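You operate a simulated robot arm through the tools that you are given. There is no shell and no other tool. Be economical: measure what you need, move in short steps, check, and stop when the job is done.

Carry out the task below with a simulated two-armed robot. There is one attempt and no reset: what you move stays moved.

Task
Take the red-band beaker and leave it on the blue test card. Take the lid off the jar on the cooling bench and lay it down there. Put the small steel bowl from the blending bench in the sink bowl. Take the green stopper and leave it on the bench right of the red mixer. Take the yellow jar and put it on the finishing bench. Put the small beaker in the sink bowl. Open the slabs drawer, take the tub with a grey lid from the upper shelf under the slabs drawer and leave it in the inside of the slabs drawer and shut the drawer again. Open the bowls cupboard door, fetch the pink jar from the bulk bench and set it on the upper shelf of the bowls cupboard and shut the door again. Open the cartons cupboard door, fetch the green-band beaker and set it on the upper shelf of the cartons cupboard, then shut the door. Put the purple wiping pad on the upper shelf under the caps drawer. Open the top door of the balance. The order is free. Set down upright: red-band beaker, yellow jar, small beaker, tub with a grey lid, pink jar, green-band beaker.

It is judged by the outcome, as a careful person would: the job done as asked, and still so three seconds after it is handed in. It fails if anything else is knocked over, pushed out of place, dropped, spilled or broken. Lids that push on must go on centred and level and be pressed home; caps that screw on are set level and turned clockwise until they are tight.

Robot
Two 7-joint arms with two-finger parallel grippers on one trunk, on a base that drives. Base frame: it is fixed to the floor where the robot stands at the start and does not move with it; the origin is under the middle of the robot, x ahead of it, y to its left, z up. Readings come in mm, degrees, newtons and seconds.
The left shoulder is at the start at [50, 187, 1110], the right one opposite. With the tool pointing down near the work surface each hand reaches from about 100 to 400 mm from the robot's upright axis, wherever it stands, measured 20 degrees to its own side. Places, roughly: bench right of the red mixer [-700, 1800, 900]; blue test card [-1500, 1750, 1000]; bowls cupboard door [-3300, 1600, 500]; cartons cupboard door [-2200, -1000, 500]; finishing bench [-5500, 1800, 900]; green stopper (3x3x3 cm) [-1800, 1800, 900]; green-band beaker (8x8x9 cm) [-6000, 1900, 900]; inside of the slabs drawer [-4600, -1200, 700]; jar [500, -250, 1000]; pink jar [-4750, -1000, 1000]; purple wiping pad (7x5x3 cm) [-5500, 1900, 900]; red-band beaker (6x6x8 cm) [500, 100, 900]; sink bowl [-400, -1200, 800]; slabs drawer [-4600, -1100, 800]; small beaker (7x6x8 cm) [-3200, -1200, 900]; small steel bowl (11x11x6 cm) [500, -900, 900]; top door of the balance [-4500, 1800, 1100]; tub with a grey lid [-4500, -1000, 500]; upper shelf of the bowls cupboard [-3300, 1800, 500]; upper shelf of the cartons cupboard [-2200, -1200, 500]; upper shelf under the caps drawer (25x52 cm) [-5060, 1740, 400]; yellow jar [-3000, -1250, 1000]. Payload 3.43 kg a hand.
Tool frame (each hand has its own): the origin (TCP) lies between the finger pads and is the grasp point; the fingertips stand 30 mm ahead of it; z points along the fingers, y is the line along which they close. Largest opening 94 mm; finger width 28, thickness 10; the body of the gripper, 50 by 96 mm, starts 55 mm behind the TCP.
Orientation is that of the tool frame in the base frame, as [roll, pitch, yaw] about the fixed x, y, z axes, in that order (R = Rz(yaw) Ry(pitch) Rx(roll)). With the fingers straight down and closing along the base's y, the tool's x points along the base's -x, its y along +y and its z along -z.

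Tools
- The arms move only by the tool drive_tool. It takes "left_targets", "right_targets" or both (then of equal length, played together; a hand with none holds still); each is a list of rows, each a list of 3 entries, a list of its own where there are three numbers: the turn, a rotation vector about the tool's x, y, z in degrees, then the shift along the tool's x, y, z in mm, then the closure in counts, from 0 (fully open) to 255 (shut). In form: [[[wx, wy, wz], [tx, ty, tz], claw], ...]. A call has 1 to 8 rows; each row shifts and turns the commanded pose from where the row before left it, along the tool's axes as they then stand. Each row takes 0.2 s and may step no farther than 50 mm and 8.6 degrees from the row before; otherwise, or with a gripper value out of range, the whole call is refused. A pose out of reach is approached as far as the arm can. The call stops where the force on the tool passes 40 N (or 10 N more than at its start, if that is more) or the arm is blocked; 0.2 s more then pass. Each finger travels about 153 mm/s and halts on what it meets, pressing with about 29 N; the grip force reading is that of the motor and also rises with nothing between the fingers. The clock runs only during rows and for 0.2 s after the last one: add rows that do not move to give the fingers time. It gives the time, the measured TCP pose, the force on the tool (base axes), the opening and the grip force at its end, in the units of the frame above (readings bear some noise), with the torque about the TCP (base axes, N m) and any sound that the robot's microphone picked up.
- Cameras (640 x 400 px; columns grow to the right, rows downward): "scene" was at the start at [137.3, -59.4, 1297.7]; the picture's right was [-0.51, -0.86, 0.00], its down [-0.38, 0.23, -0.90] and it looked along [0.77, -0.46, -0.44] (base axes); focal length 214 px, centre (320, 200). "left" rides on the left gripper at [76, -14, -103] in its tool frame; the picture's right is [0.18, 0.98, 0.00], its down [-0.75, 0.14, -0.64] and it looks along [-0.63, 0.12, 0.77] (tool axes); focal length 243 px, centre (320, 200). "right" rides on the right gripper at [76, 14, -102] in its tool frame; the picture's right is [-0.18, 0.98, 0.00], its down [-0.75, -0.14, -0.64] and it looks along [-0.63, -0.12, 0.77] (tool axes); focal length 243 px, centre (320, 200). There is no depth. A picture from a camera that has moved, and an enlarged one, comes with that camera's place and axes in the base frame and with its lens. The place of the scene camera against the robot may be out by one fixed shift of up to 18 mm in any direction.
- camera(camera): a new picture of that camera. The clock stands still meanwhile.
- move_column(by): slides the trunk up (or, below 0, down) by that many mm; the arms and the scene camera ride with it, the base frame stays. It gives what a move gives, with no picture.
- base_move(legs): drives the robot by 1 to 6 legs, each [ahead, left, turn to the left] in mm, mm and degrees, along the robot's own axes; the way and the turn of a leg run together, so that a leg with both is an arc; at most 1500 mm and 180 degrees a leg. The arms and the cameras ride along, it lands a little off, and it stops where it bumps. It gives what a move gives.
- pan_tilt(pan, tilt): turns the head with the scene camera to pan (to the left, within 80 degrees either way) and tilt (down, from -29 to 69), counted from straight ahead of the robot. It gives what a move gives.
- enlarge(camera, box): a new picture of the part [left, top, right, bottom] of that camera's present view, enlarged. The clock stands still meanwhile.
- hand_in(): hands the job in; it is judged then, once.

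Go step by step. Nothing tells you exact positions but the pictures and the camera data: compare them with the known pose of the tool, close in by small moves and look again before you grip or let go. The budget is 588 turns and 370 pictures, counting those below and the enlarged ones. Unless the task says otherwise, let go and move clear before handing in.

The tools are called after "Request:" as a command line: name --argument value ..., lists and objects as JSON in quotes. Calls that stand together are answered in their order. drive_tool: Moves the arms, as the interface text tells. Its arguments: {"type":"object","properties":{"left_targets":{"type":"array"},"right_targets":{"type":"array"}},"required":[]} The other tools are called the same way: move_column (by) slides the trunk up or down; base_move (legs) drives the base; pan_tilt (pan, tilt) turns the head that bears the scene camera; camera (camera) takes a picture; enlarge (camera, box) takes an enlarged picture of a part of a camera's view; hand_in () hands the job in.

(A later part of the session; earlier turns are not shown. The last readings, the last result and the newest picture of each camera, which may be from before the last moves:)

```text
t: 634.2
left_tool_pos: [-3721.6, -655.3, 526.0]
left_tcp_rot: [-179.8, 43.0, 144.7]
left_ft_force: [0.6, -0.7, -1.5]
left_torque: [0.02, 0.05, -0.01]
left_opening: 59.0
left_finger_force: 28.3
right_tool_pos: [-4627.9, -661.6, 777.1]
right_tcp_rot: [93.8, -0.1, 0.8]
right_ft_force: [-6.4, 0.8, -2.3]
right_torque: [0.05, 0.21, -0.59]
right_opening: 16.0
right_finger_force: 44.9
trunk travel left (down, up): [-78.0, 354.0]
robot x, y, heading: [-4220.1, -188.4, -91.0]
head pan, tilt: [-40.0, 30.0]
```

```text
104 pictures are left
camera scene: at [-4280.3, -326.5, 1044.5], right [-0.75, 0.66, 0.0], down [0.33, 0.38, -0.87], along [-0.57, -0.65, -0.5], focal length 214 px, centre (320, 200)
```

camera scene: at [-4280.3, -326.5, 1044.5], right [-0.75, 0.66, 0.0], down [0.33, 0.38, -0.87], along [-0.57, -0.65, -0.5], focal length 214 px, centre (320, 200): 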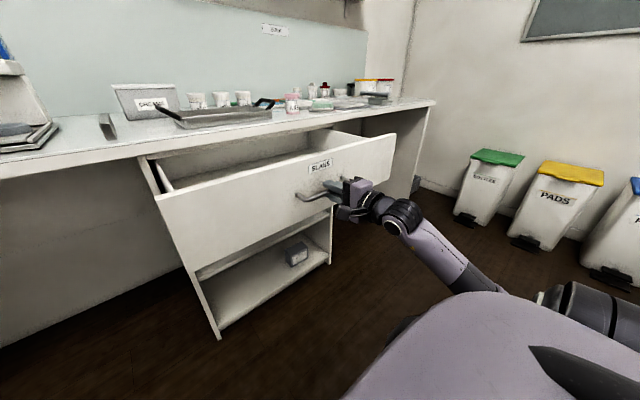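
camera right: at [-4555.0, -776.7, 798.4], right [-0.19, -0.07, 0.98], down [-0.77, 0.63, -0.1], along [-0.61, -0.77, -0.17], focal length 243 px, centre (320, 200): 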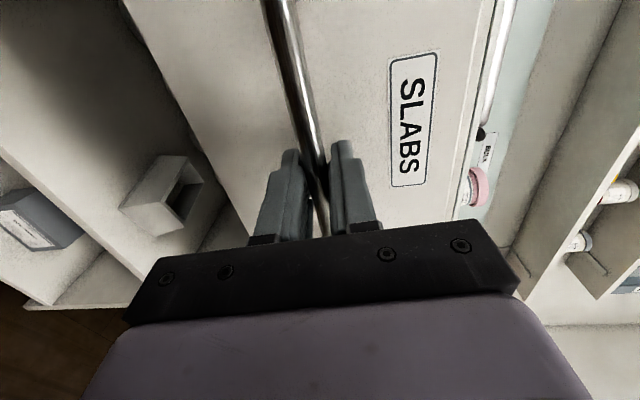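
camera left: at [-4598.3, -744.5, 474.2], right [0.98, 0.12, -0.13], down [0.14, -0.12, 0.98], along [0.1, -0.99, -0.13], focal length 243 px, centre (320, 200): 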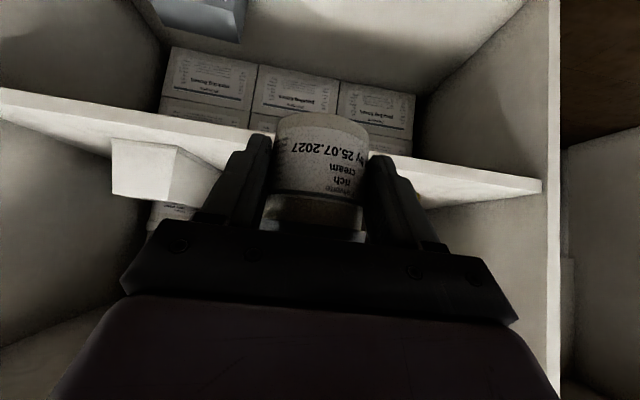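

Drawer is open ~280 mm. Release the handle, back off, raise the trunk and the tub well above the drawer, then swing to place it.

Request:
drive_tool --right_targets '[[[0, 0, 0], [0, 0, 0], 100], [[0, 0, 0], [0, 0, 0], 0], [[0, 0, 0], [0, 0, 0], 0]]'

Request:
base_move --legs '[[-100, 0, 0]]'

Request:
move_column --by 250

Request:
drive_tool --left_targets '[[[0, 0, 0], [-27.3, 0, -29.2], 225], [[0, 0, 0], [-27.3, 0, -29.2], 225], [[0, 0, 0], [-27.3, 0, -29.2], 225], [[0, 0, 0], [-27.3, 0, -29.2], 225], [[0, 0, 0], [-20, 0, -22], 225]]'

Request:
camera --camera "left"

```text
t: 635.0
left_tool_pos: [-3721.7, -655.9, 524.9]
left_tcp_rot: [-179.6, 43.0, 144.6]
left_ft_force: [0.4, 0.1, -2.2]
left_torque: [0.01, 0.01, 0.0]
left_opening: 59.0
left_finger_force: 29.4
right_tool_pos: [-4626.0, -660.2, 776.9]
right_tcp_rot: [93.7, -0.2, 0.9]
right_ft_force: [-0.1, 0.2, 0.2]
right_torque: [0.01, -0.02, 0.02]
right_opening: 94.4
right_finger_force: 0.1
trunk travel left (down, up): [-78.0, 354.0]
robot x, y, heading: [-4216.2, -186.5, -91.2]
head pan, tilt: [-40.0, 30.0]
```

```text
t: 636.1
left_tool_pos: [-3720.1, -554.6, 526.3]
left_tcp_rot: [-179.7, 42.9, 144.6]
left_ft_force: [-0.6, -0.4, -1.6]
left_torque: [0.02, 0.04, -0.01]
left_opening: 58.9
left_finger_force: 29.0
right_tool_pos: [-4625.3, -560.5, 777.7]
right_tcp_rot: [93.8, -0.2, 0.9]
right_ft_force: [0.4, 0.3, -0.6]
right_torque: [0.01, 0.01, 0.02]
right_opening: 94.0
right_finger_force: 0.1
trunk travel left (down, up): [-78.0, 354.0]
robot x, y, heading: [-4218.9, -85.2, -91.0]
head pan, tilt: [-40.0, 30.0]
```

```text
t: 638.7
left_tool_pos: [-3719.7, -554.1, 775.4]
left_tcp_rot: [-179.7, 42.9, 144.7]
left_ft_force: [0.6, 0.0, -1.5]
left_torque: [0.01, 0.02, 0.0]
left_opening: 58.7
left_finger_force: 28.8
right_tool_pos: [-4624.3, -560.1, 1027.8]
right_tcp_rot: [93.7, -0.2, 0.9]
right_ft_force: [-0.4, 0.6, 0.3]
right_torque: [0.04, 0.03, 0.0]
right_opening: 93.9
right_finger_force: 0.1
trunk travel left (down, up): [-328.0, 104.0]
robot x, y, heading: [-4215.8, -87.7, -91.0]
head pan, tilt: [-40.0, 30.0]
```

```text
t: 639.9
left_tool_pos: [-3718.3, -552.5, 964.9]
left_tcp_rot: [-179.7, 42.9, 144.7]
left_ft_force: [0.3, -0.4, -0.9]
left_torque: [0.03, 0.01, 0.02]
left_opening: 58.8
left_finger_force: 29.7
right_tool_pos: [-4623.5, -560.2, 1027.4]
right_tcp_rot: [93.7, -0.1, 0.9]
right_ft_force: [0.1, 0.0, 0.1]
right_torque: [-0.02, 0.0, -0.01]
right_opening: 94.1
right_finger_force: 0.1
trunk travel left (down, up): [-328.0, 104.0]
robot x, y, heading: [-4218.7, -87.0, -91.1]
head pan, tilt: [-40.0, 30.0]
```

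```text
103 pictures are left
camera left: at [-3829.4, -491.9, 988.0], right [0.46, 0.88, -0.13], down [0.18, 0.05, 0.98], along [0.87, -0.48, -0.13], focal length 243 px, centre (320, 200)
```

left: 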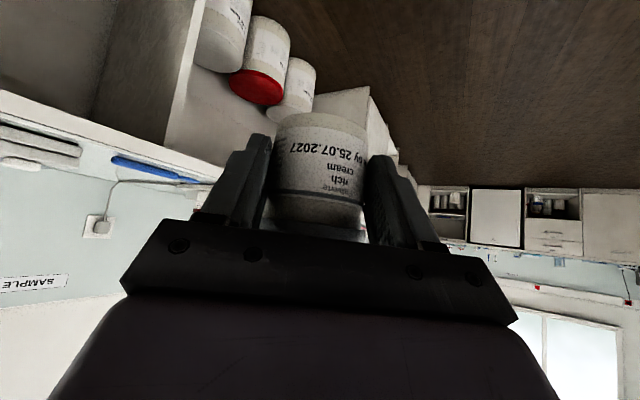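

Request:
base_move --legs '[[0, 0, -55], [258, -35, 0]]'

Request:
camera --camera "left"

Request:
pan_tilt --pan 50 --tilt 40

Request:
camera --camera "scene"

```text
t: 644.3
left_tool_pos: [-4551.3, -875.3, 964.7]
left_tcp_rot: [-179.7, 42.9, 89.3]
left_ft_force: [-0.3, 0.2, -1.2]
left_torque: [0.01, -0.01, 0.02]
left_opening: 59.0
left_finger_force: 28.3
right_tool_pos: [-5073.0, -133.9, 1027.9]
right_tcp_rot: [93.7, -0.2, -54.4]
right_ft_force: [0.1, -0.8, 1.6]
right_torque: [0.02, 0.02, -0.03]
right_opening: 93.9
right_finger_force: 0.0
trunk travel left (down, up): [-328.0, 104.0]
robot x, y, heading: [-4446.3, -199.5, -146.3]
head pan, tilt: [-40.0, 30.0]
```

```text
102 pictures are left
camera left: at [-4563.8, -749.6, 987.5], right [0.98, 0.12, -0.13], down [0.14, -0.12, 0.98], along [0.1, -0.99, -0.13], focal length 243 px, centre (320, 200)
```

left: 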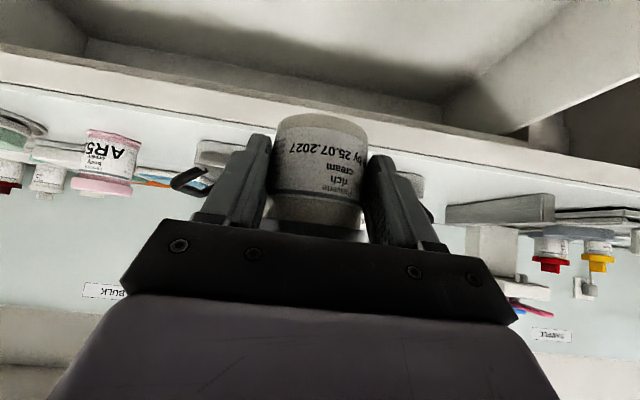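

```text
t: 645.9
left_tool_pos: [-4552.5, -875.1, 964.5]
left_tcp_rot: [-179.7, 42.9, 89.3]
left_ft_force: [-0.3, 0.6, -1.4]
left_torque: [0.0, -0.01, 0.01]
left_opening: 58.9
left_finger_force: 29.0
right_tool_pos: [-5073.0, -134.4, 1027.1]
right_tcp_rot: [93.7, -0.2, -54.5]
right_ft_force: [0.2, 0.0, -0.1]
right_torque: [0.0, 0.0, -0.04]
right_opening: 94.1
right_finger_force: 0.1
trunk travel left (down, up): [-328.0, 104.0]
robot x, y, heading: [-4453.9, -200.9, -146.7]
head pan, tilt: [50.0, 40.0]
```

```text
101 pictures are left
camera scene: at [-4508.8, -328.9, 1279.2], right [-0.99, 0.11, 0.0], down [0.07, 0.64, -0.77], along [-0.09, -0.76, -0.64], focal length 214 px, centre (320, 200)
```

scene: 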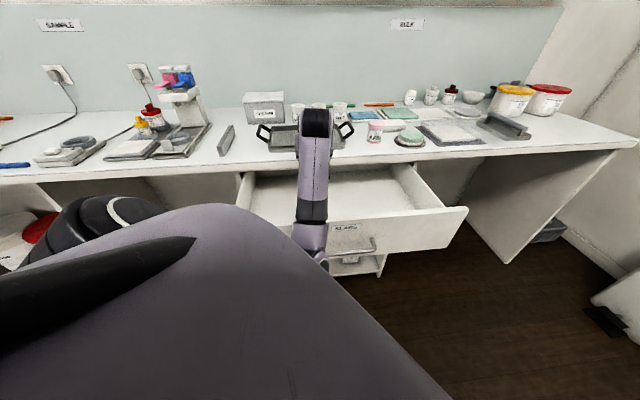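

The drawer is empty. To keep the elbow above the drawer front, raise the trunk to the top, move the base back and straighten the arm, then descend in stages.

Request:
move_column --by 100

Request:
base_move --legs '[[-32, -48, 0]]'

Request:
drive_tool --left_targets '[[[0, 0, 0], [-15.6, 0, 41.9], 225], [[0, 0, 0], [-15.6, 0, 41.9], 225], [[0, 0, 0], [27.3, 0, 29.2], 225], [[0, 0, 0], [27.3, 0, 29.2], 225], [[0, 0, 0], [27.3, 0, 29.2], 225]]'

Request:
camera --camera "scene"

```text
t: 647.2
left_tool_pos: [-4550.8, -874.8, 1063.5]
left_tcp_rot: [-179.7, 42.9, 89.4]
left_ft_force: [-0.7, -0.5, -1.9]
left_torque: [-0.04, -0.01, 0.02]
left_opening: 58.8
left_finger_force: 28.9
right_tool_pos: [-5072.7, -134.1, 1127.8]
right_tcp_rot: [93.7, -0.2, -54.4]
right_ft_force: [0.6, 0.0, -0.6]
right_torque: [-0.04, -0.01, 0.01]
right_opening: 94.0
right_finger_force: 0.1
trunk travel left (down, up): [-428.0, 4.0]
robot x, y, heading: [-4451.0, -195.4, -146.2]
head pan, tilt: [50.0, 40.0]
```

```text
t: 648.4
left_tool_pos: [-4551.4, -818.2, 1065.1]
left_tcp_rot: [-179.7, 43.1, 89.4]
left_ft_force: [0.0, 0.5, -1.5]
left_torque: [0.03, -0.02, 0.03]
left_opening: 58.7
left_finger_force: 28.8
right_tool_pos: [-5072.8, -76.0, 1127.1]
right_tcp_rot: [93.7, -0.3, -54.4]
right_ft_force: [0.1, 0.6, 0.0]
right_torque: [0.02, 0.0, 0.02]
right_opening: 94.1
right_finger_force: 0.0
trunk travel left (down, up): [-428.0, 4.0]
robot x, y, heading: [-4451.5, -139.7, -146.3]
head pan, tilt: [50.0, 40.0]
```

```text
t: 649.6
left_tool_pos: [-4553.7, -897.3, 902.4]
left_tcp_rot: [-179.6, 43.0, 89.3]
left_ft_force: [-0.8, 0.0, -1.2]
left_torque: [0.02, 0.0, 0.0]
left_opening: 59.0
left_finger_force: 29.2
right_tool_pos: [-5071.9, -76.8, 1127.9]
right_tcp_rot: [93.7, 0.0, -54.4]
right_ft_force: [0.0, 0.5, 1.0]
right_torque: [-0.03, 0.0, -0.05]
right_opening: 94.0
right_finger_force: 0.1
trunk travel left (down, up): [-428.0, 4.0]
robot x, y, heading: [-4451.4, -139.2, -146.4]
head pan, tilt: [50.0, 40.0]
```

```text
100 pictures are left
camera scene: at [-4508.8, -271.4, 1379.3], right [-0.99, 0.11, 0.0], down [0.07, 0.64, -0.77], along [-0.09, -0.76, -0.64], focal length 214 px, centre (320, 200)
```

scene: 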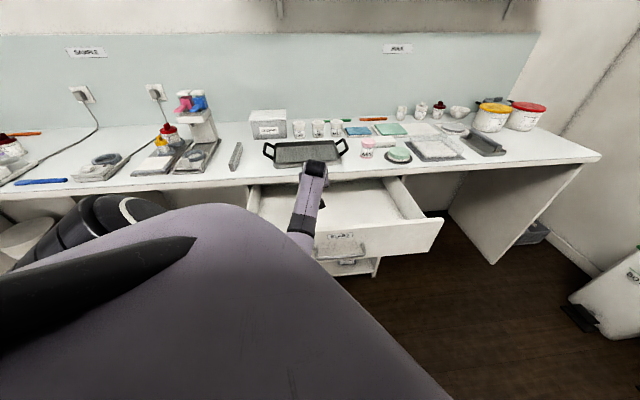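

The elbow would foul the drawer front. Better: set the tub briefly on the free bench spot right of the drawer (about (-4300,-1035)), then regrasp it vertically from above. Raise and move there.

Request:
drive_tool --left_targets '[[[0, 0, 0], [-27.3, 0, -29.2], 225], [[0, 0, 0], [-27.3, 0, -29.2], 225], [[0, 0, 0], [-27.3, 0, -29.2], 225]]'

Request:
base_move --legs '[[-211, 141, 0]]'

Request:
camera --camera "left"

```text
t: 650.4
left_tool_pos: [-4553.7, -897.1, 1024.7]
left_tcp_rot: [-179.7, 42.9, 89.3]
left_ft_force: [-0.9, -0.1, -0.9]
left_torque: [0.01, -0.04, 0.02]
left_opening: 58.9
left_finger_force: 28.9
right_tool_pos: [-5072.3, -76.9, 1127.8]
right_tcp_rot: [93.7, -0.2, -54.5]
right_ft_force: [0.0, 0.4, 0.3]
right_torque: [-0.02, 0.06, -0.03]
right_opening: 94.0
right_finger_force: 0.1
trunk travel left (down, up): [-428.0, 4.0]
robot x, y, heading: [-4451.1, -140.1, -146.3]
head pan, tilt: [50.0, 40.0]
```

```text
t: 652.2
left_tool_pos: [-4299.0, -898.6, 1024.8]
left_tcp_rot: [-179.5, 42.9, 89.3]
left_ft_force: [0.8, -0.1, -1.9]
left_torque: [0.0, 0.01, -0.01]
left_opening: 58.5
left_finger_force: 29.2
right_tool_pos: [-4818.2, -79.1, 1128.3]
right_tcp_rot: [93.8, 0.0, -54.3]
right_ft_force: [0.4, 0.0, 0.7]
right_torque: [0.0, 0.03, -0.01]
right_opening: 94.0
right_finger_force: 0.0
trunk travel left (down, up): [-428.0, 4.0]
robot x, y, heading: [-4196.3, -146.6, -146.4]
head pan, tilt: [50.0, 40.0]
```

```text
99 pictures are left
camera left: at [-4310.8, -773.3, 1047.5], right [0.98, 0.12, -0.13], down [0.14, -0.12, 0.98], along [0.1, -0.99, -0.13], focal length 243 px, centre (320, 200)
```

left: 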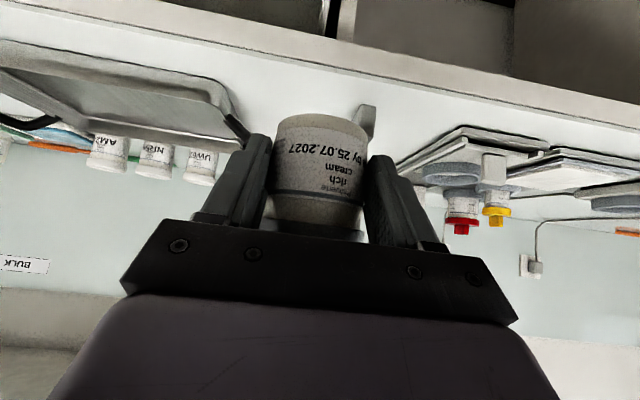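

Free spot between tray corner and grey bar: about (-4330,-1028). Move over it and lower.

Request:
drive_tool --left_targets '[[[0, 0, 0], [-20, -10.3, 42], 225], [[0, 0, 0], [-20, -10.3, 42], 225], [[0, 0, 0], [-20, -10.3, 41], 225], [[0, 0, 0], [7, 0, 7.4], 225], [[0, 0, 0], [0, 0, 0], 225]]'

Request:
camera --camera "left"

```text
t: 653.5
left_tool_pos: [-4331.6, -1027.9, 963.7]
left_tcp_rot: [-179.8, 43.0, 89.3]
left_ft_force: [-0.4, -1.0, -1.7]
left_torque: [0.06, -0.01, -0.01]
left_opening: 58.5
left_finger_force: 28.8
right_tool_pos: [-4818.3, -79.3, 1128.1]
right_tcp_rot: [93.7, -0.1, -54.4]
right_ft_force: [-0.3, 0.2, -1.0]
right_torque: [0.0, -0.02, -0.02]
right_opening: 93.7
right_finger_force: 0.1
trunk travel left (down, up): [-428.0, 4.0]
robot x, y, heading: [-4194.8, -142.3, -146.4]
head pan, tilt: [50.0, 40.0]
```

```text
98 pictures are left
camera left: at [-4343.9, -902.1, 987.0], right [0.98, 0.12, -0.13], down [0.14, -0.12, 0.98], along [0.1, -0.99, -0.13], focal length 243 px, centre (320, 200)
```

left: 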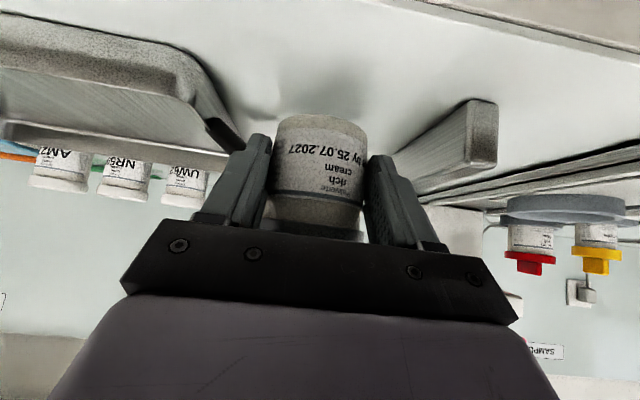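

Request:
drive_tool --left_targets '[[[0, 0, 0], [5.5, 0, 5.8], 225], [[0, 0, 0], [2.7, 0, 2.9], 225], [[0, 0, 0], [1.4, 0, 1.5], 225], [[0, 0, 0], [1.4, 0, 1.5], 225], [[0, 0, 0], [0, 0, 0], 225]]'

```text
t: 654.6
left_tool_pos: [-4332.9, -1026.7, 946.7]
left_tcp_rot: [-179.7, 43.0, 89.4]
left_ft_force: [-0.4, -1.0, -1.9]
left_torque: [0.06, 0.02, -0.02]
left_opening: 58.9
left_finger_force: 28.7
right_tool_pos: [-4819.1, -79.6, 1128.1]
right_tcp_rot: [93.7, -0.2, -54.3]
right_ft_force: [-0.1, 0.2, 0.2]
right_torque: [-0.05, 0.0, 0.0]
right_opening: 94.2
right_finger_force: 0.2
trunk travel left (down, up): [-428.0, 4.0]
robot x, y, heading: [-4199.9, -141.3, -146.4]
head pan, tilt: [50.0, 40.0]
```

Request:
drive_tool --left_targets '[[[0, 0, 0], [1.4, 0, 1.5], 225], [[0, 0, 0], [1.4, 0, 1.5], 225], [[0, 0, 0], [1.4, 0, 1.5], 225], [[0, 0, 0], [0, 0, 0], 225]]'

```text
t: 655.6
left_tool_pos: [-4331.5, -1026.9, 940.8]
left_tcp_rot: [-179.6, 42.9, 89.3]
left_ft_force: [-0.2, -0.1, -1.2]
left_torque: [0.02, 0.02, -0.06]
left_opening: 58.6
left_finger_force: 28.9
right_tool_pos: [-4818.1, -78.6, 1128.4]
right_tcp_rot: [93.7, -0.2, -54.3]
right_ft_force: [0.2, 0.1, 0.3]
right_torque: [0.01, 0.0, 0.01]
right_opening: 94.2
right_finger_force: 0.1
trunk travel left (down, up): [-428.0, 4.0]
robot x, y, heading: [-4197.5, -140.7, -146.2]
head pan, tilt: [50.0, 40.0]
```

Request:
drive_tool --left_targets '[[[0, 0, 0], [1.4, 0, 1.5], 225], [[0, 0, 0], [1.4, 0, 1.5], 225], [[0, 0, 0], [1.4, 0, 1.5], 225], [[0, 0, 0], [1.4, 0, 1.5], 225], [[0, 0, 0], [0, 0, 0], 225]]'

```text
t: 656.9
left_tool_pos: [-4332.3, -1028.0, 939.1]
left_tcp_rot: [-179.4, 43.5, 89.6]
left_ft_force: [1.7, -2.5, 18.5]
left_torque: [-0.13, -0.14, -0.11]
left_opening: 58.3
left_finger_force: 29.1
right_tool_pos: [-4818.5, -76.9, 1127.3]
right_tcp_rot: [93.6, -0.3, -54.4]
right_ft_force: [-0.4, 0.7, 0.4]
right_torque: [0.01, -0.02, -0.01]
right_opening: 93.8
right_finger_force: 0.0
trunk travel left (down, up): [-428.0, 4.0]
robot x, y, heading: [-4195.6, -144.0, -146.2]
head pan, tilt: [50.0, 40.0]
```

Tub is on the bench. Release, retract, bring the left hand vertical and pull it in.

Request:
drive_tool --left_targets '[[[0, 0, 0], [0, 0, 0], 100], [[0, 0, 0], [0, 0, 0], 20], [[0, 0, 0], [0, 0, 0], 20], [[0, 0, 0], [0, 0, -40], 20], [[0, 0, 0], [0, 0, -45], 20], [[0, 0, 0], [0, 0, -45], 20], [[0, 8.5, 0], [0, 0, -20], 0], [[0, 8.5, 0], [0, 0, -20], 0]]'

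Request:
drive_tool --left_targets '[[[0, 8.5, 0], [20, 0, 0], 0], [[0, 8.5, 0], [40, 0, 0], 0], [[0, 8.5, 0], [40, 0, 0], 0], [[0, 0, 0], [48, 5, 0], 0], [[0, 0, 0], [48, 5, 0], 0], [[0, 0, 0], [48, 5, 0], 0], [[0, 0, 0], [48, 5, 0], 0], [[0, 0, 0], [48, 5, 0], 0]]'

Request:
base_move --legs '[[0, 0, -22], [-46, 435, 0]]'

Request:
camera --camera "left"

Request:
pan_tilt --pan 50 --tilt 40

Request:
camera --camera "scene"

```text
t: 658.6
left_tool_pos: [-4329.6, -912.0, 1058.4]
left_tcp_rot: [-179.8, 25.8, 89.3]
left_ft_force: [-0.6, 0.2, 0.0]
left_torque: [0.01, 0.02, 0.0]
left_opening: 93.6
left_finger_force: 0.0
right_tool_pos: [-4819.7, -79.2, 1129.5]
right_tcp_rot: [93.6, -0.2, -54.4]
right_ft_force: [-0.6, -0.5, 0.3]
right_torque: [0.02, 0.02, -0.04]
right_opening: 94.1
right_finger_force: 0.1
trunk travel left (down, up): [-428.0, 4.0]
robot x, y, heading: [-4200.0, -143.7, -146.2]
head pan, tilt: [50.0, 40.0]
```

```text
t: 660.5
left_tool_pos: [-4268.3, -692.0, 1030.2]
left_tcp_rot: [-179.2, 1.4, 90.8]
left_ft_force: [0.3, 0.0, -0.5]
left_torque: [-0.01, 0.01, 0.03]
left_opening: 94.0
left_finger_force: 0.1
left hand out of reach, approached as far as the arm can: row 6, 7, 8
right_tool_pos: [-4818.7, -78.7, 1127.9]
right_tcp_rot: [93.7, -0.2, -54.4]
right_ft_force: [0.4, -0.1, -0.2]
right_torque: [-0.02, 0.02, -0.03]
right_opening: 94.1
right_finger_force: 0.1
trunk travel left (down, up): [-428.0, 4.0]
robot x, y, heading: [-4197.9, -142.0, -146.3]
head pan, tilt: [50.0, 40.0]
```

```text
t: 666.0
left_tool_pos: [-4336.1, -1043.4, 1026.6]
left_tcp_rot: [179.7, 1.2, 68.6]
left_ft_force: [1.0, 0.2, -0.1]
left_torque: [-0.02, 0.01, 0.0]
left_opening: 94.1
left_finger_force: 0.1
right_tool_pos: [-4616.5, -269.5, 1128.0]
right_tcp_rot: [93.7, -0.3, -76.4]
right_ft_force: [0.7, 0.2, -0.4]
right_torque: [-0.01, 0.0, 0.02]
right_opening: 93.9
right_finger_force: 0.1
trunk travel left (down, up): [-428.0, 4.0]
robot x, y, heading: [-4068.6, -561.9, -168.4]
head pan, tilt: [50.0, 40.0]
```

```text
97 pictures are left
camera left: at [-4321.5, -965.8, 1126.6], right [0.98, -0.18, 0.0], down [-0.14, -0.74, 0.66], along [-0.12, -0.65, -0.75], focal length 243 px, centre (320, 200)
```

left: 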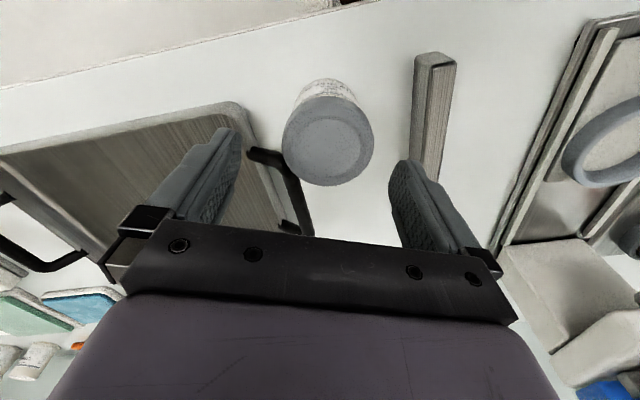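

```text
t: 666.6
left_tool_pos: [-4335.1, -1044.2, 1026.1]
left_tcp_rot: [179.7, 1.3, 68.9]
left_ft_force: [-0.7, 0.5, 0.4]
left_torque: [-0.02, 0.01, 0.01]
left_opening: 94.2
left_finger_force: 0.0
right_tool_pos: [-4617.8, -268.5, 1127.8]
right_tcp_rot: [93.7, -0.1, -76.4]
right_ft_force: [0.0, 0.5, 0.0]
right_torque: [-0.02, 0.03, -0.01]
right_opening: 94.0
right_finger_force: 0.0
trunk travel left (down, up): [-428.0, 4.0]
robot x, y, heading: [-4063.4, -557.7, -168.3]
head pan, tilt: [50.0, 40.0]
```

```text
96 pictures are left
camera scene: at [-4162.9, -661.1, 1379.3], right [-0.88, 0.48, 0.0], down [0.31, 0.57, -0.77], along [-0.36, -0.67, -0.64], focal length 214 px, centre (320, 200)
```

scene: 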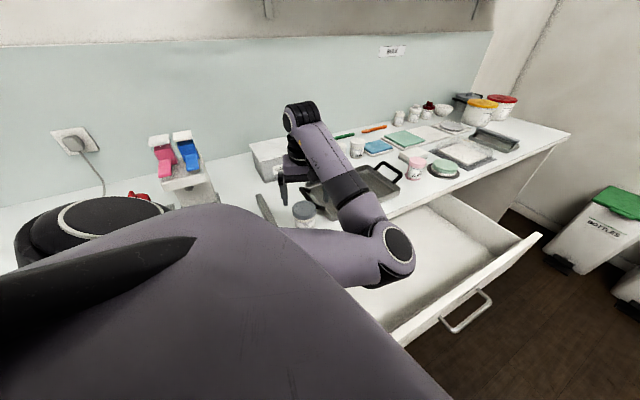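

Tub is right below. Descend with the fingers slightly closed (tray corner is near) and grip at the lid.

Request:
drive_tool --left_targets '[[[0, -1.2, 0], [1, 3, 0], 38], [[0, 0, 0], [0, 0, 30], 38], [[0, 0, 0], [0, 0, 30], 38], [[0, 0, 0], [0, 0, 10], 38], [[0, 0, 0], [0, 0, 0], 110], [[0, 0, 0], [0, 0, 0], 180], [[0, 0, 0], [0, 0, 0], 220], [[0, 0, 0], [0, 0, -15], 225]]'

Request:
camera --camera "left"

```text
t: 668.4
left_tool_pos: [-4328.9, -1059.7, 979.2]
left_tcp_rot: [-180.0, 3.8, 70.5]
left_ft_force: [-0.1, -0.4, -1.3]
left_torque: [-0.02, -0.02, -0.01]
left_opening: 69.1
left_finger_force: 28.6
right_tool_pos: [-4617.7, -269.4, 1126.8]
right_tcp_rot: [93.7, -0.2, -76.4]
right_ft_force: [-0.1, 0.0, 0.0]
right_torque: [-0.02, -0.04, 0.0]
right_opening: 94.2
right_finger_force: 0.0
trunk travel left (down, up): [-428.0, 4.0]
robot x, y, heading: [-4066.8, -564.7, -168.4]
head pan, tilt: [50.0, 40.0]
```

```text
95 pictures are left
camera left: at [-4314.9, -976.6, 1076.1], right [0.99, -0.15, -0.01], down [-0.1, -0.72, 0.69], along [-0.11, -0.68, -0.72], focal length 243 px, centre (320, 200)
```

left: 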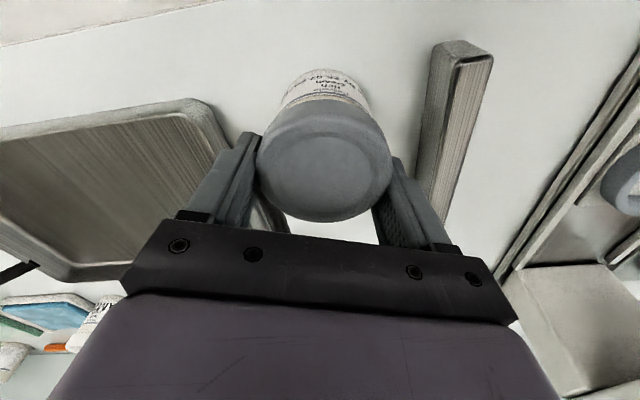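

Gripped by the lid (69 mm). Lift further and check.

Request:
drive_tool --left_targets '[[[0, 0, 0], [5, 0, -25], 230], [[0, 0, 0], [5, 0, -30], 230], [[0, 0, 0], [5, 0, -30], 230]]'

Request:
camera --camera "left"

```text
t: 669.2
left_tool_pos: [-4321.0, -1042.2, 1056.2]
left_tcp_rot: [179.2, 2.6, 69.8]
left_ft_force: [-0.1, 0.2, -1.6]
left_torque: [-0.05, 0.0, -0.01]
left_opening: 68.7
left_finger_force: 29.0
left hand out of reach, approached as far as the arm can: row 3
right_tool_pos: [-4616.5, -269.2, 1127.7]
right_tcp_rot: [93.7, -0.2, -76.4]
right_ft_force: [1.0, 0.0, -0.7]
right_torque: [0.03, -0.02, 0.0]
right_opening: 94.1
right_finger_force: 0.0
trunk travel left (down, up): [-428.0, 4.0]
robot x, y, heading: [-4068.9, -565.8, -168.5]
head pan, tilt: [50.0, 40.0]
```

```text
94 pictures are left
camera left: at [-4307.7, -961.7, 1155.1], right [0.99, -0.17, 0.0], down [-0.13, -0.72, 0.68], along [-0.11, -0.67, -0.74], focal length 243 px, centre (320, 200)
```

left: 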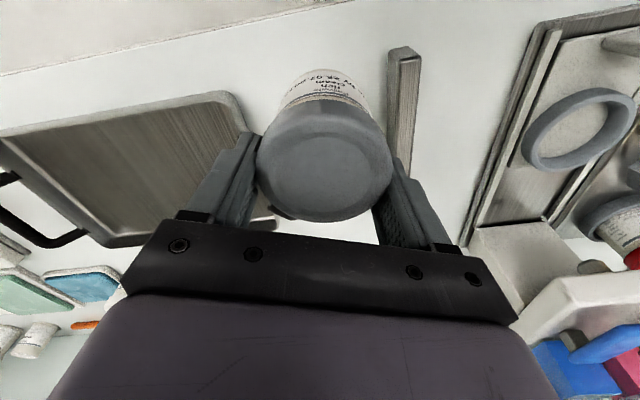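

Held securely. Turn the robot −30° to swing the tub over the open drawer, then look.

Request:
base_move --legs '[[0, 0, -30]]'

Request:
camera --camera "scene"

Request:
camera --camera "left"

```text
t: 671.1
left_tool_pos: [-4530.1, -847.3, 1058.1]
left_tcp_rot: [179.7, 2.7, 39.4]
left_ft_force: [-0.6, -0.2, -2.0]
left_torque: [-0.03, 0.0, -0.01]
left_opening: 68.9
left_finger_force: 28.8
right_tool_pos: [-4393.2, -30.0, 1127.8]
right_tcp_rot: [93.7, -0.2, -106.8]
right_ft_force: [0.1, -0.3, -0.3]
right_torque: [0.0, 0.02, 0.0]
right_opening: 93.9
right_finger_force: 0.1
trunk travel left (down, up): [-428.0, 4.0]
robot x, y, heading: [-4068.1, -561.3, 161.0]
head pan, tilt: [50.0, 40.0]
```

```text
93 pictures are left
camera scene: at [-4193.3, -599.8, 1379.3], right [-0.52, 0.86, 0.0], down [0.55, 0.33, -0.77], along [-0.66, -0.4, -0.64], focal length 214 px, centre (320, 200)
```

scene: 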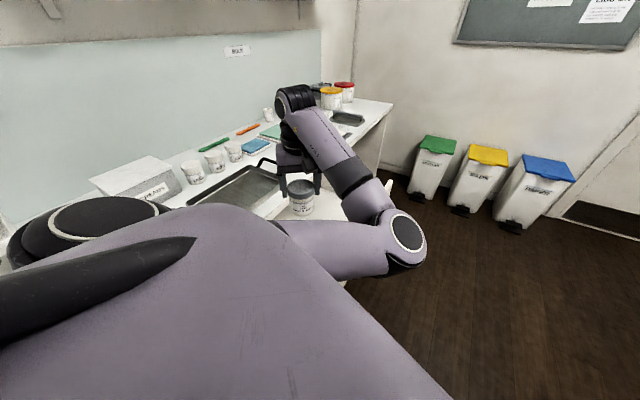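

```text
92 pictures are left
camera left: at [-4477.0, -784.2, 1156.5], right [0.77, -0.64, 0.0], down [-0.47, -0.56, 0.68], along [-0.44, -0.52, -0.74], focal length 243 px, centre (320, 200)
```

left: 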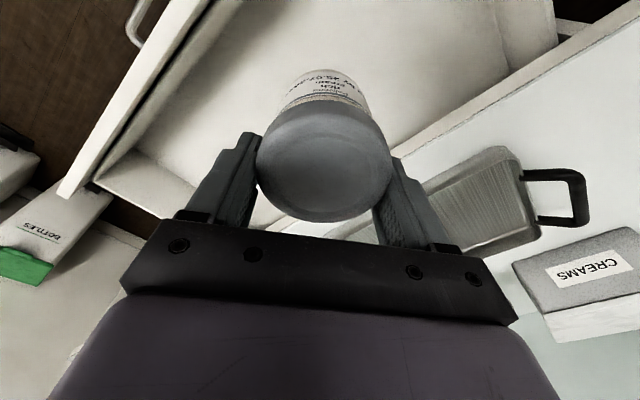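

Tub is over the drawer interior. Descend with the arm only, keeping the elbow high.

Request:
drive_tool --left_targets '[[[0, 0, 0], [0, 0, 40], 230], [[0, 0, 0], [0, 0, 45], 230], [[0, 0, 0], [0, 0, 45], 230], [[0, 0, 0], [0, 0, 40], 230]]'

Request:
camera --camera "scene"

Request:
camera --camera "left"

```text
t: 672.3
left_tool_pos: [-4546.7, -884.8, 905.6]
left_tcp_rot: [179.8, 6.0, 42.9]
left_ft_force: [-0.6, -0.6, -1.1]
left_torque: [0.05, 0.04, 0.0]
left_opening: 69.1
left_finger_force: 29.1
right_tool_pos: [-4393.5, -30.9, 1129.4]
right_tcp_rot: [93.6, -0.2, -106.8]
right_ft_force: [0.2, 0.2, -0.4]
right_torque: [-0.02, -0.01, -0.02]
right_opening: 94.2
right_finger_force: 0.1
trunk travel left (down, up): [-428.0, 4.0]
robot x, y, heading: [-4065.4, -564.9, 161.1]
head pan, tilt: [50.0, 40.0]
stopped in row 4 (left hand): the arm was blocked; the commanded pose is now the measured one
```

```text
91 pictures are left
camera scene: at [-4193.4, -600.0, 1379.2], right [-0.52, 0.86, 0.0], down [0.55, 0.33, -0.77], along [-0.66, -0.4, -0.64], focal length 214 px, centre (320, 200)
```

scene: 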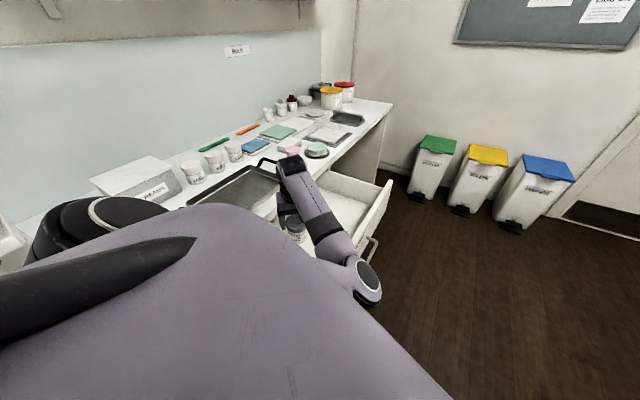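

```text
90 pictures are left
camera left: at [-4492.4, -815.7, 999.8], right [0.8, -0.6, -0.02], down [-0.41, -0.57, 0.72], along [-0.44, -0.57, -0.7], focal length 243 px, centre (320, 200)
```

left: 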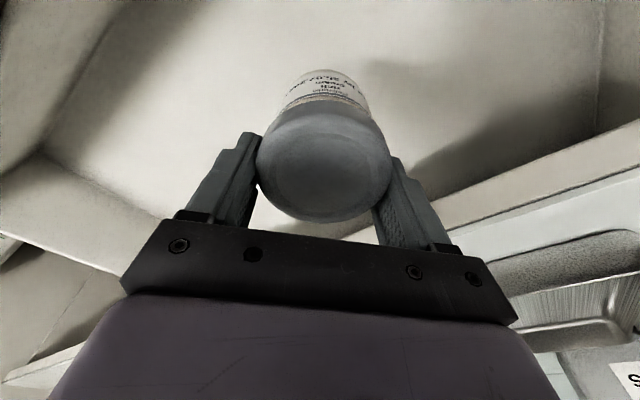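

The arm binds at this short range. Raise a little, move the base farther away, extend the arm again and lower.

Request:
drive_tool --left_targets '[[[0, -3, 0], [0, 0, -35], 230], [[0, 0, 0], [0, 0, -35], 230]]'

Request:
base_move --legs '[[-85, -100, 0]]'

Request:
drive_tool --left_targets '[[[0, 0, 0], [-40, -10, 0], 230], [[0, 0, 0], [-40, -10, 0], 230], [[0, 0, 0], [-20, -5, 30], 230], [[0, 0, 0], [0, 0, 40], 230], [[0, 0, 0], [0, 0, 30], 230]]'

Request:
camera --camera "left"

```text
t: 672.9
left_tool_pos: [-4538.9, -876.5, 973.1]
left_tcp_rot: [179.6, 8.8, 42.5]
left_ft_force: [-0.5, -0.7, -1.4]
left_torque: [0.0, 0.01, 0.02]
left_opening: 68.8
left_finger_force: 29.7
right_tool_pos: [-4392.4, -29.4, 1128.3]
right_tcp_rot: [93.6, -0.1, -106.8]
right_ft_force: [0.4, -0.3, 0.2]
right_torque: [-0.03, 0.0, -0.02]
right_opening: 93.7
right_finger_force: 0.0
trunk travel left (down, up): [-428.0, 4.0]
robot x, y, heading: [-4067.2, -562.0, 161.2]
head pan, tilt: [50.0, 40.0]
```

```text
t: 674.4
left_tool_pos: [-4427.7, -806.8, 974.7]
left_tcp_rot: [179.9, 8.8, 42.5]
left_ft_force: [-0.1, 0.7, -1.4]
left_torque: [0.0, -0.01, 0.0]
left_opening: 68.9
left_finger_force: 28.8
right_tool_pos: [-4279.2, 38.3, 1128.8]
right_tcp_rot: [93.6, -0.2, -106.9]
right_ft_force: [0.0, 0.3, 0.6]
right_torque: [-0.02, 0.0, 0.0]
right_opening: 94.1
right_finger_force: 0.0
trunk travel left (down, up): [-428.0, 4.0]
robot x, y, heading: [-3953.4, -494.5, 161.0]
head pan, tilt: [50.0, 40.0]
```

```text
t: 675.6
left_tool_pos: [-4528.1, -865.0, 889.0]
left_tcp_rot: [179.9, 8.8, 42.7]
left_ft_force: [-0.1, -0.9, -0.8]
left_torque: [0.03, 0.03, 0.02]
left_opening: 68.7
left_finger_force: 28.9
right_tool_pos: [-4280.2, 37.1, 1127.1]
right_tcp_rot: [93.6, -0.2, -106.9]
right_ft_force: [0.5, 0.1, -1.2]
right_torque: [-0.04, -0.01, -0.03]
right_opening: 94.1
right_finger_force: 0.0
trunk travel left (down, up): [-428.0, 4.0]
robot x, y, heading: [-3951.1, -494.1, 161.2]
head pan, tilt: [50.0, 40.0]
```

```text
89 pictures are left
camera left: at [-4471.3, -794.0, 979.5], right [0.8, -0.6, -0.03], down [-0.38, -0.54, 0.75], along [-0.47, -0.59, -0.66], focal length 243 px, centre (320, 200)
```

left: 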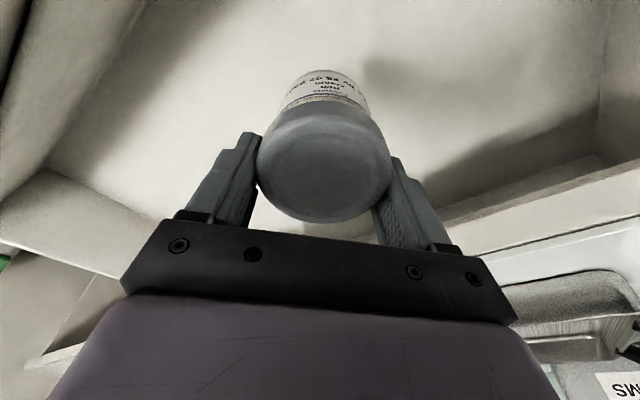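

Request:
drive_tool --left_targets '[[[0, 5, 0], [0, 0, 0], 230], [[0, 0, 0], [0, 0, 30], 230], [[0, 0, 0], [0, 0, 25], 230], [[0, 0, 0], [0, 0, 10], 230], [[0, 0, 0], [0, 0, 5], 230]]'

Request:
camera --camera "left"

```text
t: 676.8
left_tool_pos: [-4532.2, -869.3, 819.9]
left_tcp_rot: [179.9, 3.9, 42.5]
left_ft_force: [0.7, -0.1, -1.2]
left_torque: [0.0, 0.02, 0.0]
left_opening: 68.8
left_finger_force: 28.9
right_tool_pos: [-4281.0, 38.0, 1128.1]
right_tcp_rot: [93.7, 0.0, -106.8]
right_ft_force: [-0.2, -0.1, 0.7]
right_torque: [0.01, -0.03, -0.03]
right_opening: 93.9
right_finger_force: 0.0
trunk travel left (down, up): [-428.0, 4.0]
robot x, y, heading: [-3952.7, -493.6, 161.0]
head pan, tilt: [50.0, 40.0]
```

```text
88 pictures are left
camera left: at [-4481.2, -803.1, 917.4], right [0.8, -0.6, -0.01], down [-0.43, -0.58, 0.69], along [-0.42, -0.55, -0.72], focal length 243 px, centre (320, 200)
```

left: 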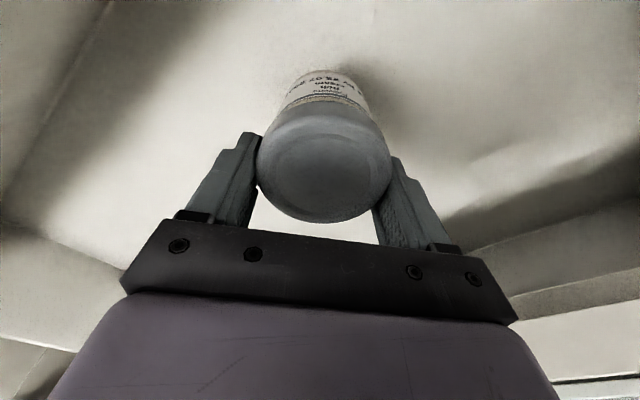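

Near the floor of the drawer now. Small steps to contact.

Request:
drive_tool --left_targets '[[[0, 0, 0], [0, 0, 6], 230], [[0, 0, 0], [0, 0, 4], 230], [[0, 0, 0], [0, 0, 3], 230], [[0, 0, 0], [0, 0, 3], 230], [[0, 0, 0], [0, 0, 0], 230]]'

```text
t: 678.0
left_tool_pos: [-4532.7, -869.3, 804.6]
left_tcp_rot: [179.9, 3.7, 42.5]
left_ft_force: [0.7, -1.0, -1.7]
left_torque: [-0.02, 0.01, 0.02]
left_opening: 68.8
left_finger_force: 29.0
right_tool_pos: [-4279.1, 37.6, 1127.9]
right_tcp_rot: [93.7, -0.1, -107.0]
right_ft_force: [0.2, 0.7, 0.0]
right_torque: [0.03, 0.03, -0.02]
right_opening: 93.9
right_finger_force: 0.1
trunk travel left (down, up): [-428.0, 4.0]
robot x, y, heading: [-3951.5, -490.3, 161.0]
head pan, tilt: [50.0, 40.0]
```

Request:
drive_tool --left_targets '[[[0, 0, 0], [0, 0, 4], 230], [[0, 0, 0], [0, 0, 3], 230], [[0, 0, 0], [0, 0, 3], 230], [[0, 0, 0], [0, 0, 3], 230], [[0, 0, 0], [0, 0, 0], 230]]'

```text
t: 679.2
left_tool_pos: [-4533.7, -869.0, 791.7]
left_tcp_rot: [179.9, 3.8, 42.4]
left_ft_force: [-0.2, 0.0, -0.9]
left_torque: [-0.01, 0.0, -0.02]
left_opening: 68.5
left_finger_force: 29.0
right_tool_pos: [-4280.7, 37.9, 1128.7]
right_tcp_rot: [93.7, -0.1, -106.9]
right_ft_force: [0.8, -0.2, -0.8]
right_torque: [-0.03, -0.01, 0.0]
right_opening: 94.4
right_finger_force: 0.0
trunk travel left (down, up): [-428.0, 4.0]
robot x, y, heading: [-3953.4, -494.3, 161.3]
head pan, tilt: [50.0, 40.0]
```

Request:
drive_tool --left_targets '[[[0, 0, 0], [0, 0, 4], 230], [[0, 0, 0], [0, 0, 3], 230], [[0, 0, 0], [0, 0, 3], 230], [[0, 0, 0], [0, 0, 3], 230], [[0, 0, 0], [0, 0, 0], 230]]'

Request:
camera --camera "left"

```text
t: 680.4
left_tool_pos: [-4534.7, -870.4, 782.0]
left_tcp_rot: [-179.9, 4.2, 42.6]
left_ft_force: [-2.4, -0.5, 20.9]
left_torque: [0.14, -0.02, -0.14]
left_opening: 68.6
left_finger_force: 28.9
right_tool_pos: [-4278.4, 39.1, 1127.7]
right_tcp_rot: [93.6, -0.3, -106.9]
right_ft_force: [-0.3, 0.2, 0.1]
right_torque: [-0.04, 0.01, 0.01]
right_opening: 93.7
right_finger_force: 0.0
trunk travel left (down, up): [-428.0, 4.0]
robot x, y, heading: [-3952.2, -491.7, 161.1]
head pan, tilt: [50.0, 40.0]
```

```text
87 pictures are left
camera left: at [-4482.7, -804.3, 878.7], right [0.8, -0.6, -0.01], down [-0.42, -0.58, 0.69], along [-0.42, -0.55, -0.72], focal length 243 px, centre (320, 200)
```

left: 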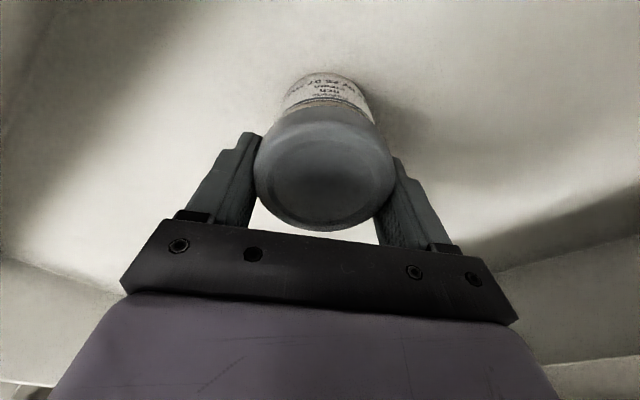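

The tub rests on the drawer floor. Release and rise straight up.

Request:
drive_tool --left_targets '[[[0, 0, 0], [0, 0, -2], 230], [[0, 0, 0], [0, 0, 0], 50], [[0, 0, 0], [0, 0, 0], 10], [[0, 0, 0], [0, 0, 0], 10], [[0, 0, 0], [0, 0, -30], 10], [[0, 0, 0], [0, 0, -45], 10], [[0, 0, 0], [0, 0, -45], 10], [[0, 0, 0], [0, 0, -45], 10]]'

Request:
camera --camera "left"

```text
t: 682.2
left_tool_pos: [-4526.5, -863.3, 946.3]
left_tcp_rot: [179.7, 3.7, 42.4]
left_ft_force: [-0.4, 0.3, -0.2]
left_torque: [0.01, 0.02, 0.04]
left_opening: 90.5
left_finger_force: 0.1
right_tool_pos: [-4278.9, 38.5, 1128.8]
right_tcp_rot: [93.6, -0.2, -107.0]
right_ft_force: [1.0, 0.3, 0.6]
right_torque: [-0.01, 0.0, 0.01]
right_opening: 93.9
right_finger_force: 0.1
trunk travel left (down, up): [-428.0, 4.0]
robot x, y, heading: [-3949.2, -494.8, 161.1]
head pan, tilt: [50.0, 40.0]
```

```text
86 pictures are left
camera left: at [-4474.9, -796.4, 1043.7], right [0.8, -0.6, -0.01], down [-0.43, -0.58, 0.69], along [-0.42, -0.55, -0.72], focal length 243 px, centre (320, 200)
```

left: 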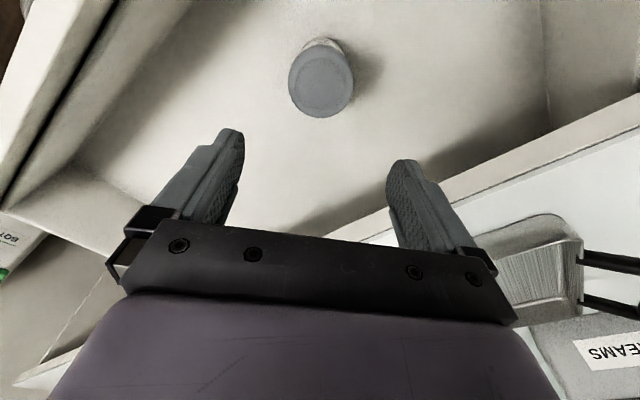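

The tub stands in the drawer. Retreat, turn to face the drawer, lower the trunk so the right fist is at drawer-front height, and line up to push it shut.

Request:
base_move --legs '[[130, -378, 0], [0, 0, 108], [0, -272, 0]]'

Request:
drive_tool --right_targets '[[[0, 0, 0], [0, 0, 0], 150], [[0, 0, 0], [0, 0, 0], 255], [[0, 0, 0], [0, 0, 0], 255]]'

Request:
move_column --by -305

Request:
pan_tilt --pan -40 --tilt 30

Request:
camera --camera "scene"

```text
t: 693.1
left_tool_pos: [-3701.0, -528.4, 946.3]
left_tcp_rot: [179.9, 3.8, 149.4]
left_ft_force: [-1.3, 0.3, -0.6]
left_torque: [0.01, 0.0, -0.04]
left_opening: 90.1
left_finger_force: 0.0
right_tool_pos: [-4636.2, -553.7, 1127.6]
right_tcp_rot: [93.7, -0.2, -0.1]
right_ft_force: [-0.3, -0.2, -0.4]
right_torque: [0.02, 0.01, 0.02]
right_opening: 94.0
right_finger_force: 0.1
trunk travel left (down, up): [-428.0, 4.0]
robot x, y, heading: [-4222.9, -88.0, -92.0]
head pan, tilt: [50.0, 40.0]
```

```text
t: 693.9
left_tool_pos: [-3702.5, -528.5, 946.2]
left_tcp_rot: [179.9, 3.8, 149.4]
left_ft_force: [-0.1, 0.1, 0.9]
left_torque: [0.0, 0.0, 0.0]
left_opening: 90.3
left_finger_force: 0.0
right_tool_pos: [-4637.5, -553.9, 1126.7]
right_tcp_rot: [93.6, -0.1, 0.0]
right_ft_force: [0.0, 0.9, 0.3]
right_torque: [0.0, -0.01, -0.04]
right_opening: 0.1
right_finger_force: 28.5
trunk travel left (down, up): [-428.0, 4.0]
robot x, y, heading: [-4224.1, -86.0, -91.9]
head pan, tilt: [50.0, 40.0]
```

```text
t: 697.0
left_tool_pos: [-3702.0, -528.3, 640.0]
left_tcp_rot: [179.8, 3.8, 149.3]
left_ft_force: [-0.3, -0.3, -0.4]
left_torque: [-0.01, 0.0, 0.04]
left_opening: 90.4
left_finger_force: 0.0
right_tool_pos: [-4636.0, -553.1, 822.9]
right_tcp_rot: [93.8, -0.1, 0.0]
right_ft_force: [-0.3, -0.1, 0.4]
right_torque: [-0.02, -0.01, -0.02]
right_opening: 0.3
right_finger_force: 29.0
trunk travel left (down, up): [-123.0, 309.0]
robot x, y, heading: [-4219.8, -86.2, -92.0]
head pan, tilt: [50.0, 40.0]
```

```text
t: 698.6
left_tool_pos: [-3703.3, -528.2, 641.6]
left_tcp_rot: [179.9, 3.8, 149.4]
left_ft_force: [0.2, -0.2, -0.3]
left_torque: [-0.03, 0.0, 0.01]
left_opening: 90.1
left_finger_force: 0.0
right_tool_pos: [-4636.7, -553.8, 823.6]
right_tcp_rot: [93.7, -0.1, 0.0]
right_ft_force: [-0.2, 0.0, -0.4]
right_torque: [0.0, 0.01, 0.01]
right_opening: 0.2
right_finger_force: 28.8
trunk travel left (down, up): [-123.0, 309.0]
robot x, y, heading: [-4226.5, -87.5, -92.2]
head pan, tilt: [-40.0, 30.0]
```

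```text
85 pictures are left
camera scene: at [-4284.7, -224.6, 1089.6], right [-0.74, 0.67, 0.0], down [0.33, 0.37, -0.87], along [-0.58, -0.64, -0.5], focal length 214 px, centre (320, 200)
```

scene: 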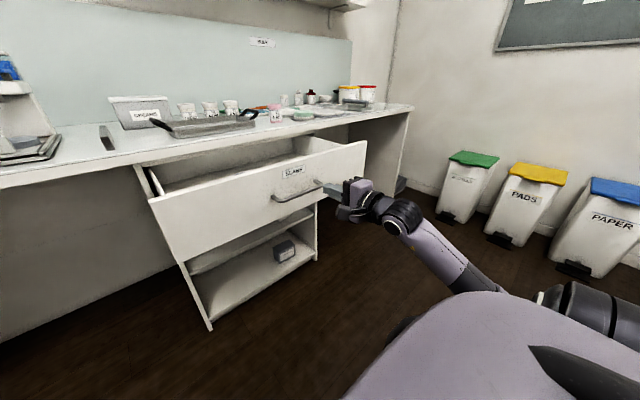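

Push in gently.

Request:
base_move --legs '[[100, 0, 0], [20, 0, 0], [30, 0, 0], [50, 0, 0], [60, 0, 0]]'

Request:
camera --camera "scene"

```text
t: 701.7
left_tool_pos: [-3710.9, -788.7, 640.8]
left_tcp_rot: [179.9, 3.8, 149.4]
left_ft_force: [-0.4, 0.2, -1.1]
left_torque: [0.0, 0.02, 0.02]
left_opening: 90.4
left_finger_force: 0.0
right_tool_pos: [-4647.5, -814.4, 823.4]
right_tcp_rot: [93.7, -0.1, 0.0]
right_ft_force: [0.0, -0.8, -0.3]
right_torque: [0.01, 0.0, 0.02]
right_opening: 0.1
right_finger_force: 28.7
trunk travel left (down, up): [-123.0, 309.0]
robot x, y, heading: [-4233.6, -344.4, -91.9]
head pan, tilt: [-40.0, 30.0]
```

```text
84 pictures are left
camera scene: at [-4293.8, -484.8, 1089.6], right [-0.74, 0.67, 0.0], down [0.33, 0.37, -0.87], along [-0.58, -0.64, -0.5], focal length 214 px, centre (320, 200)
```

scene: 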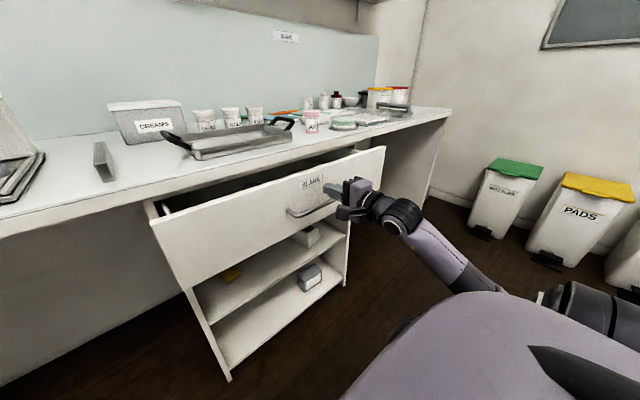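

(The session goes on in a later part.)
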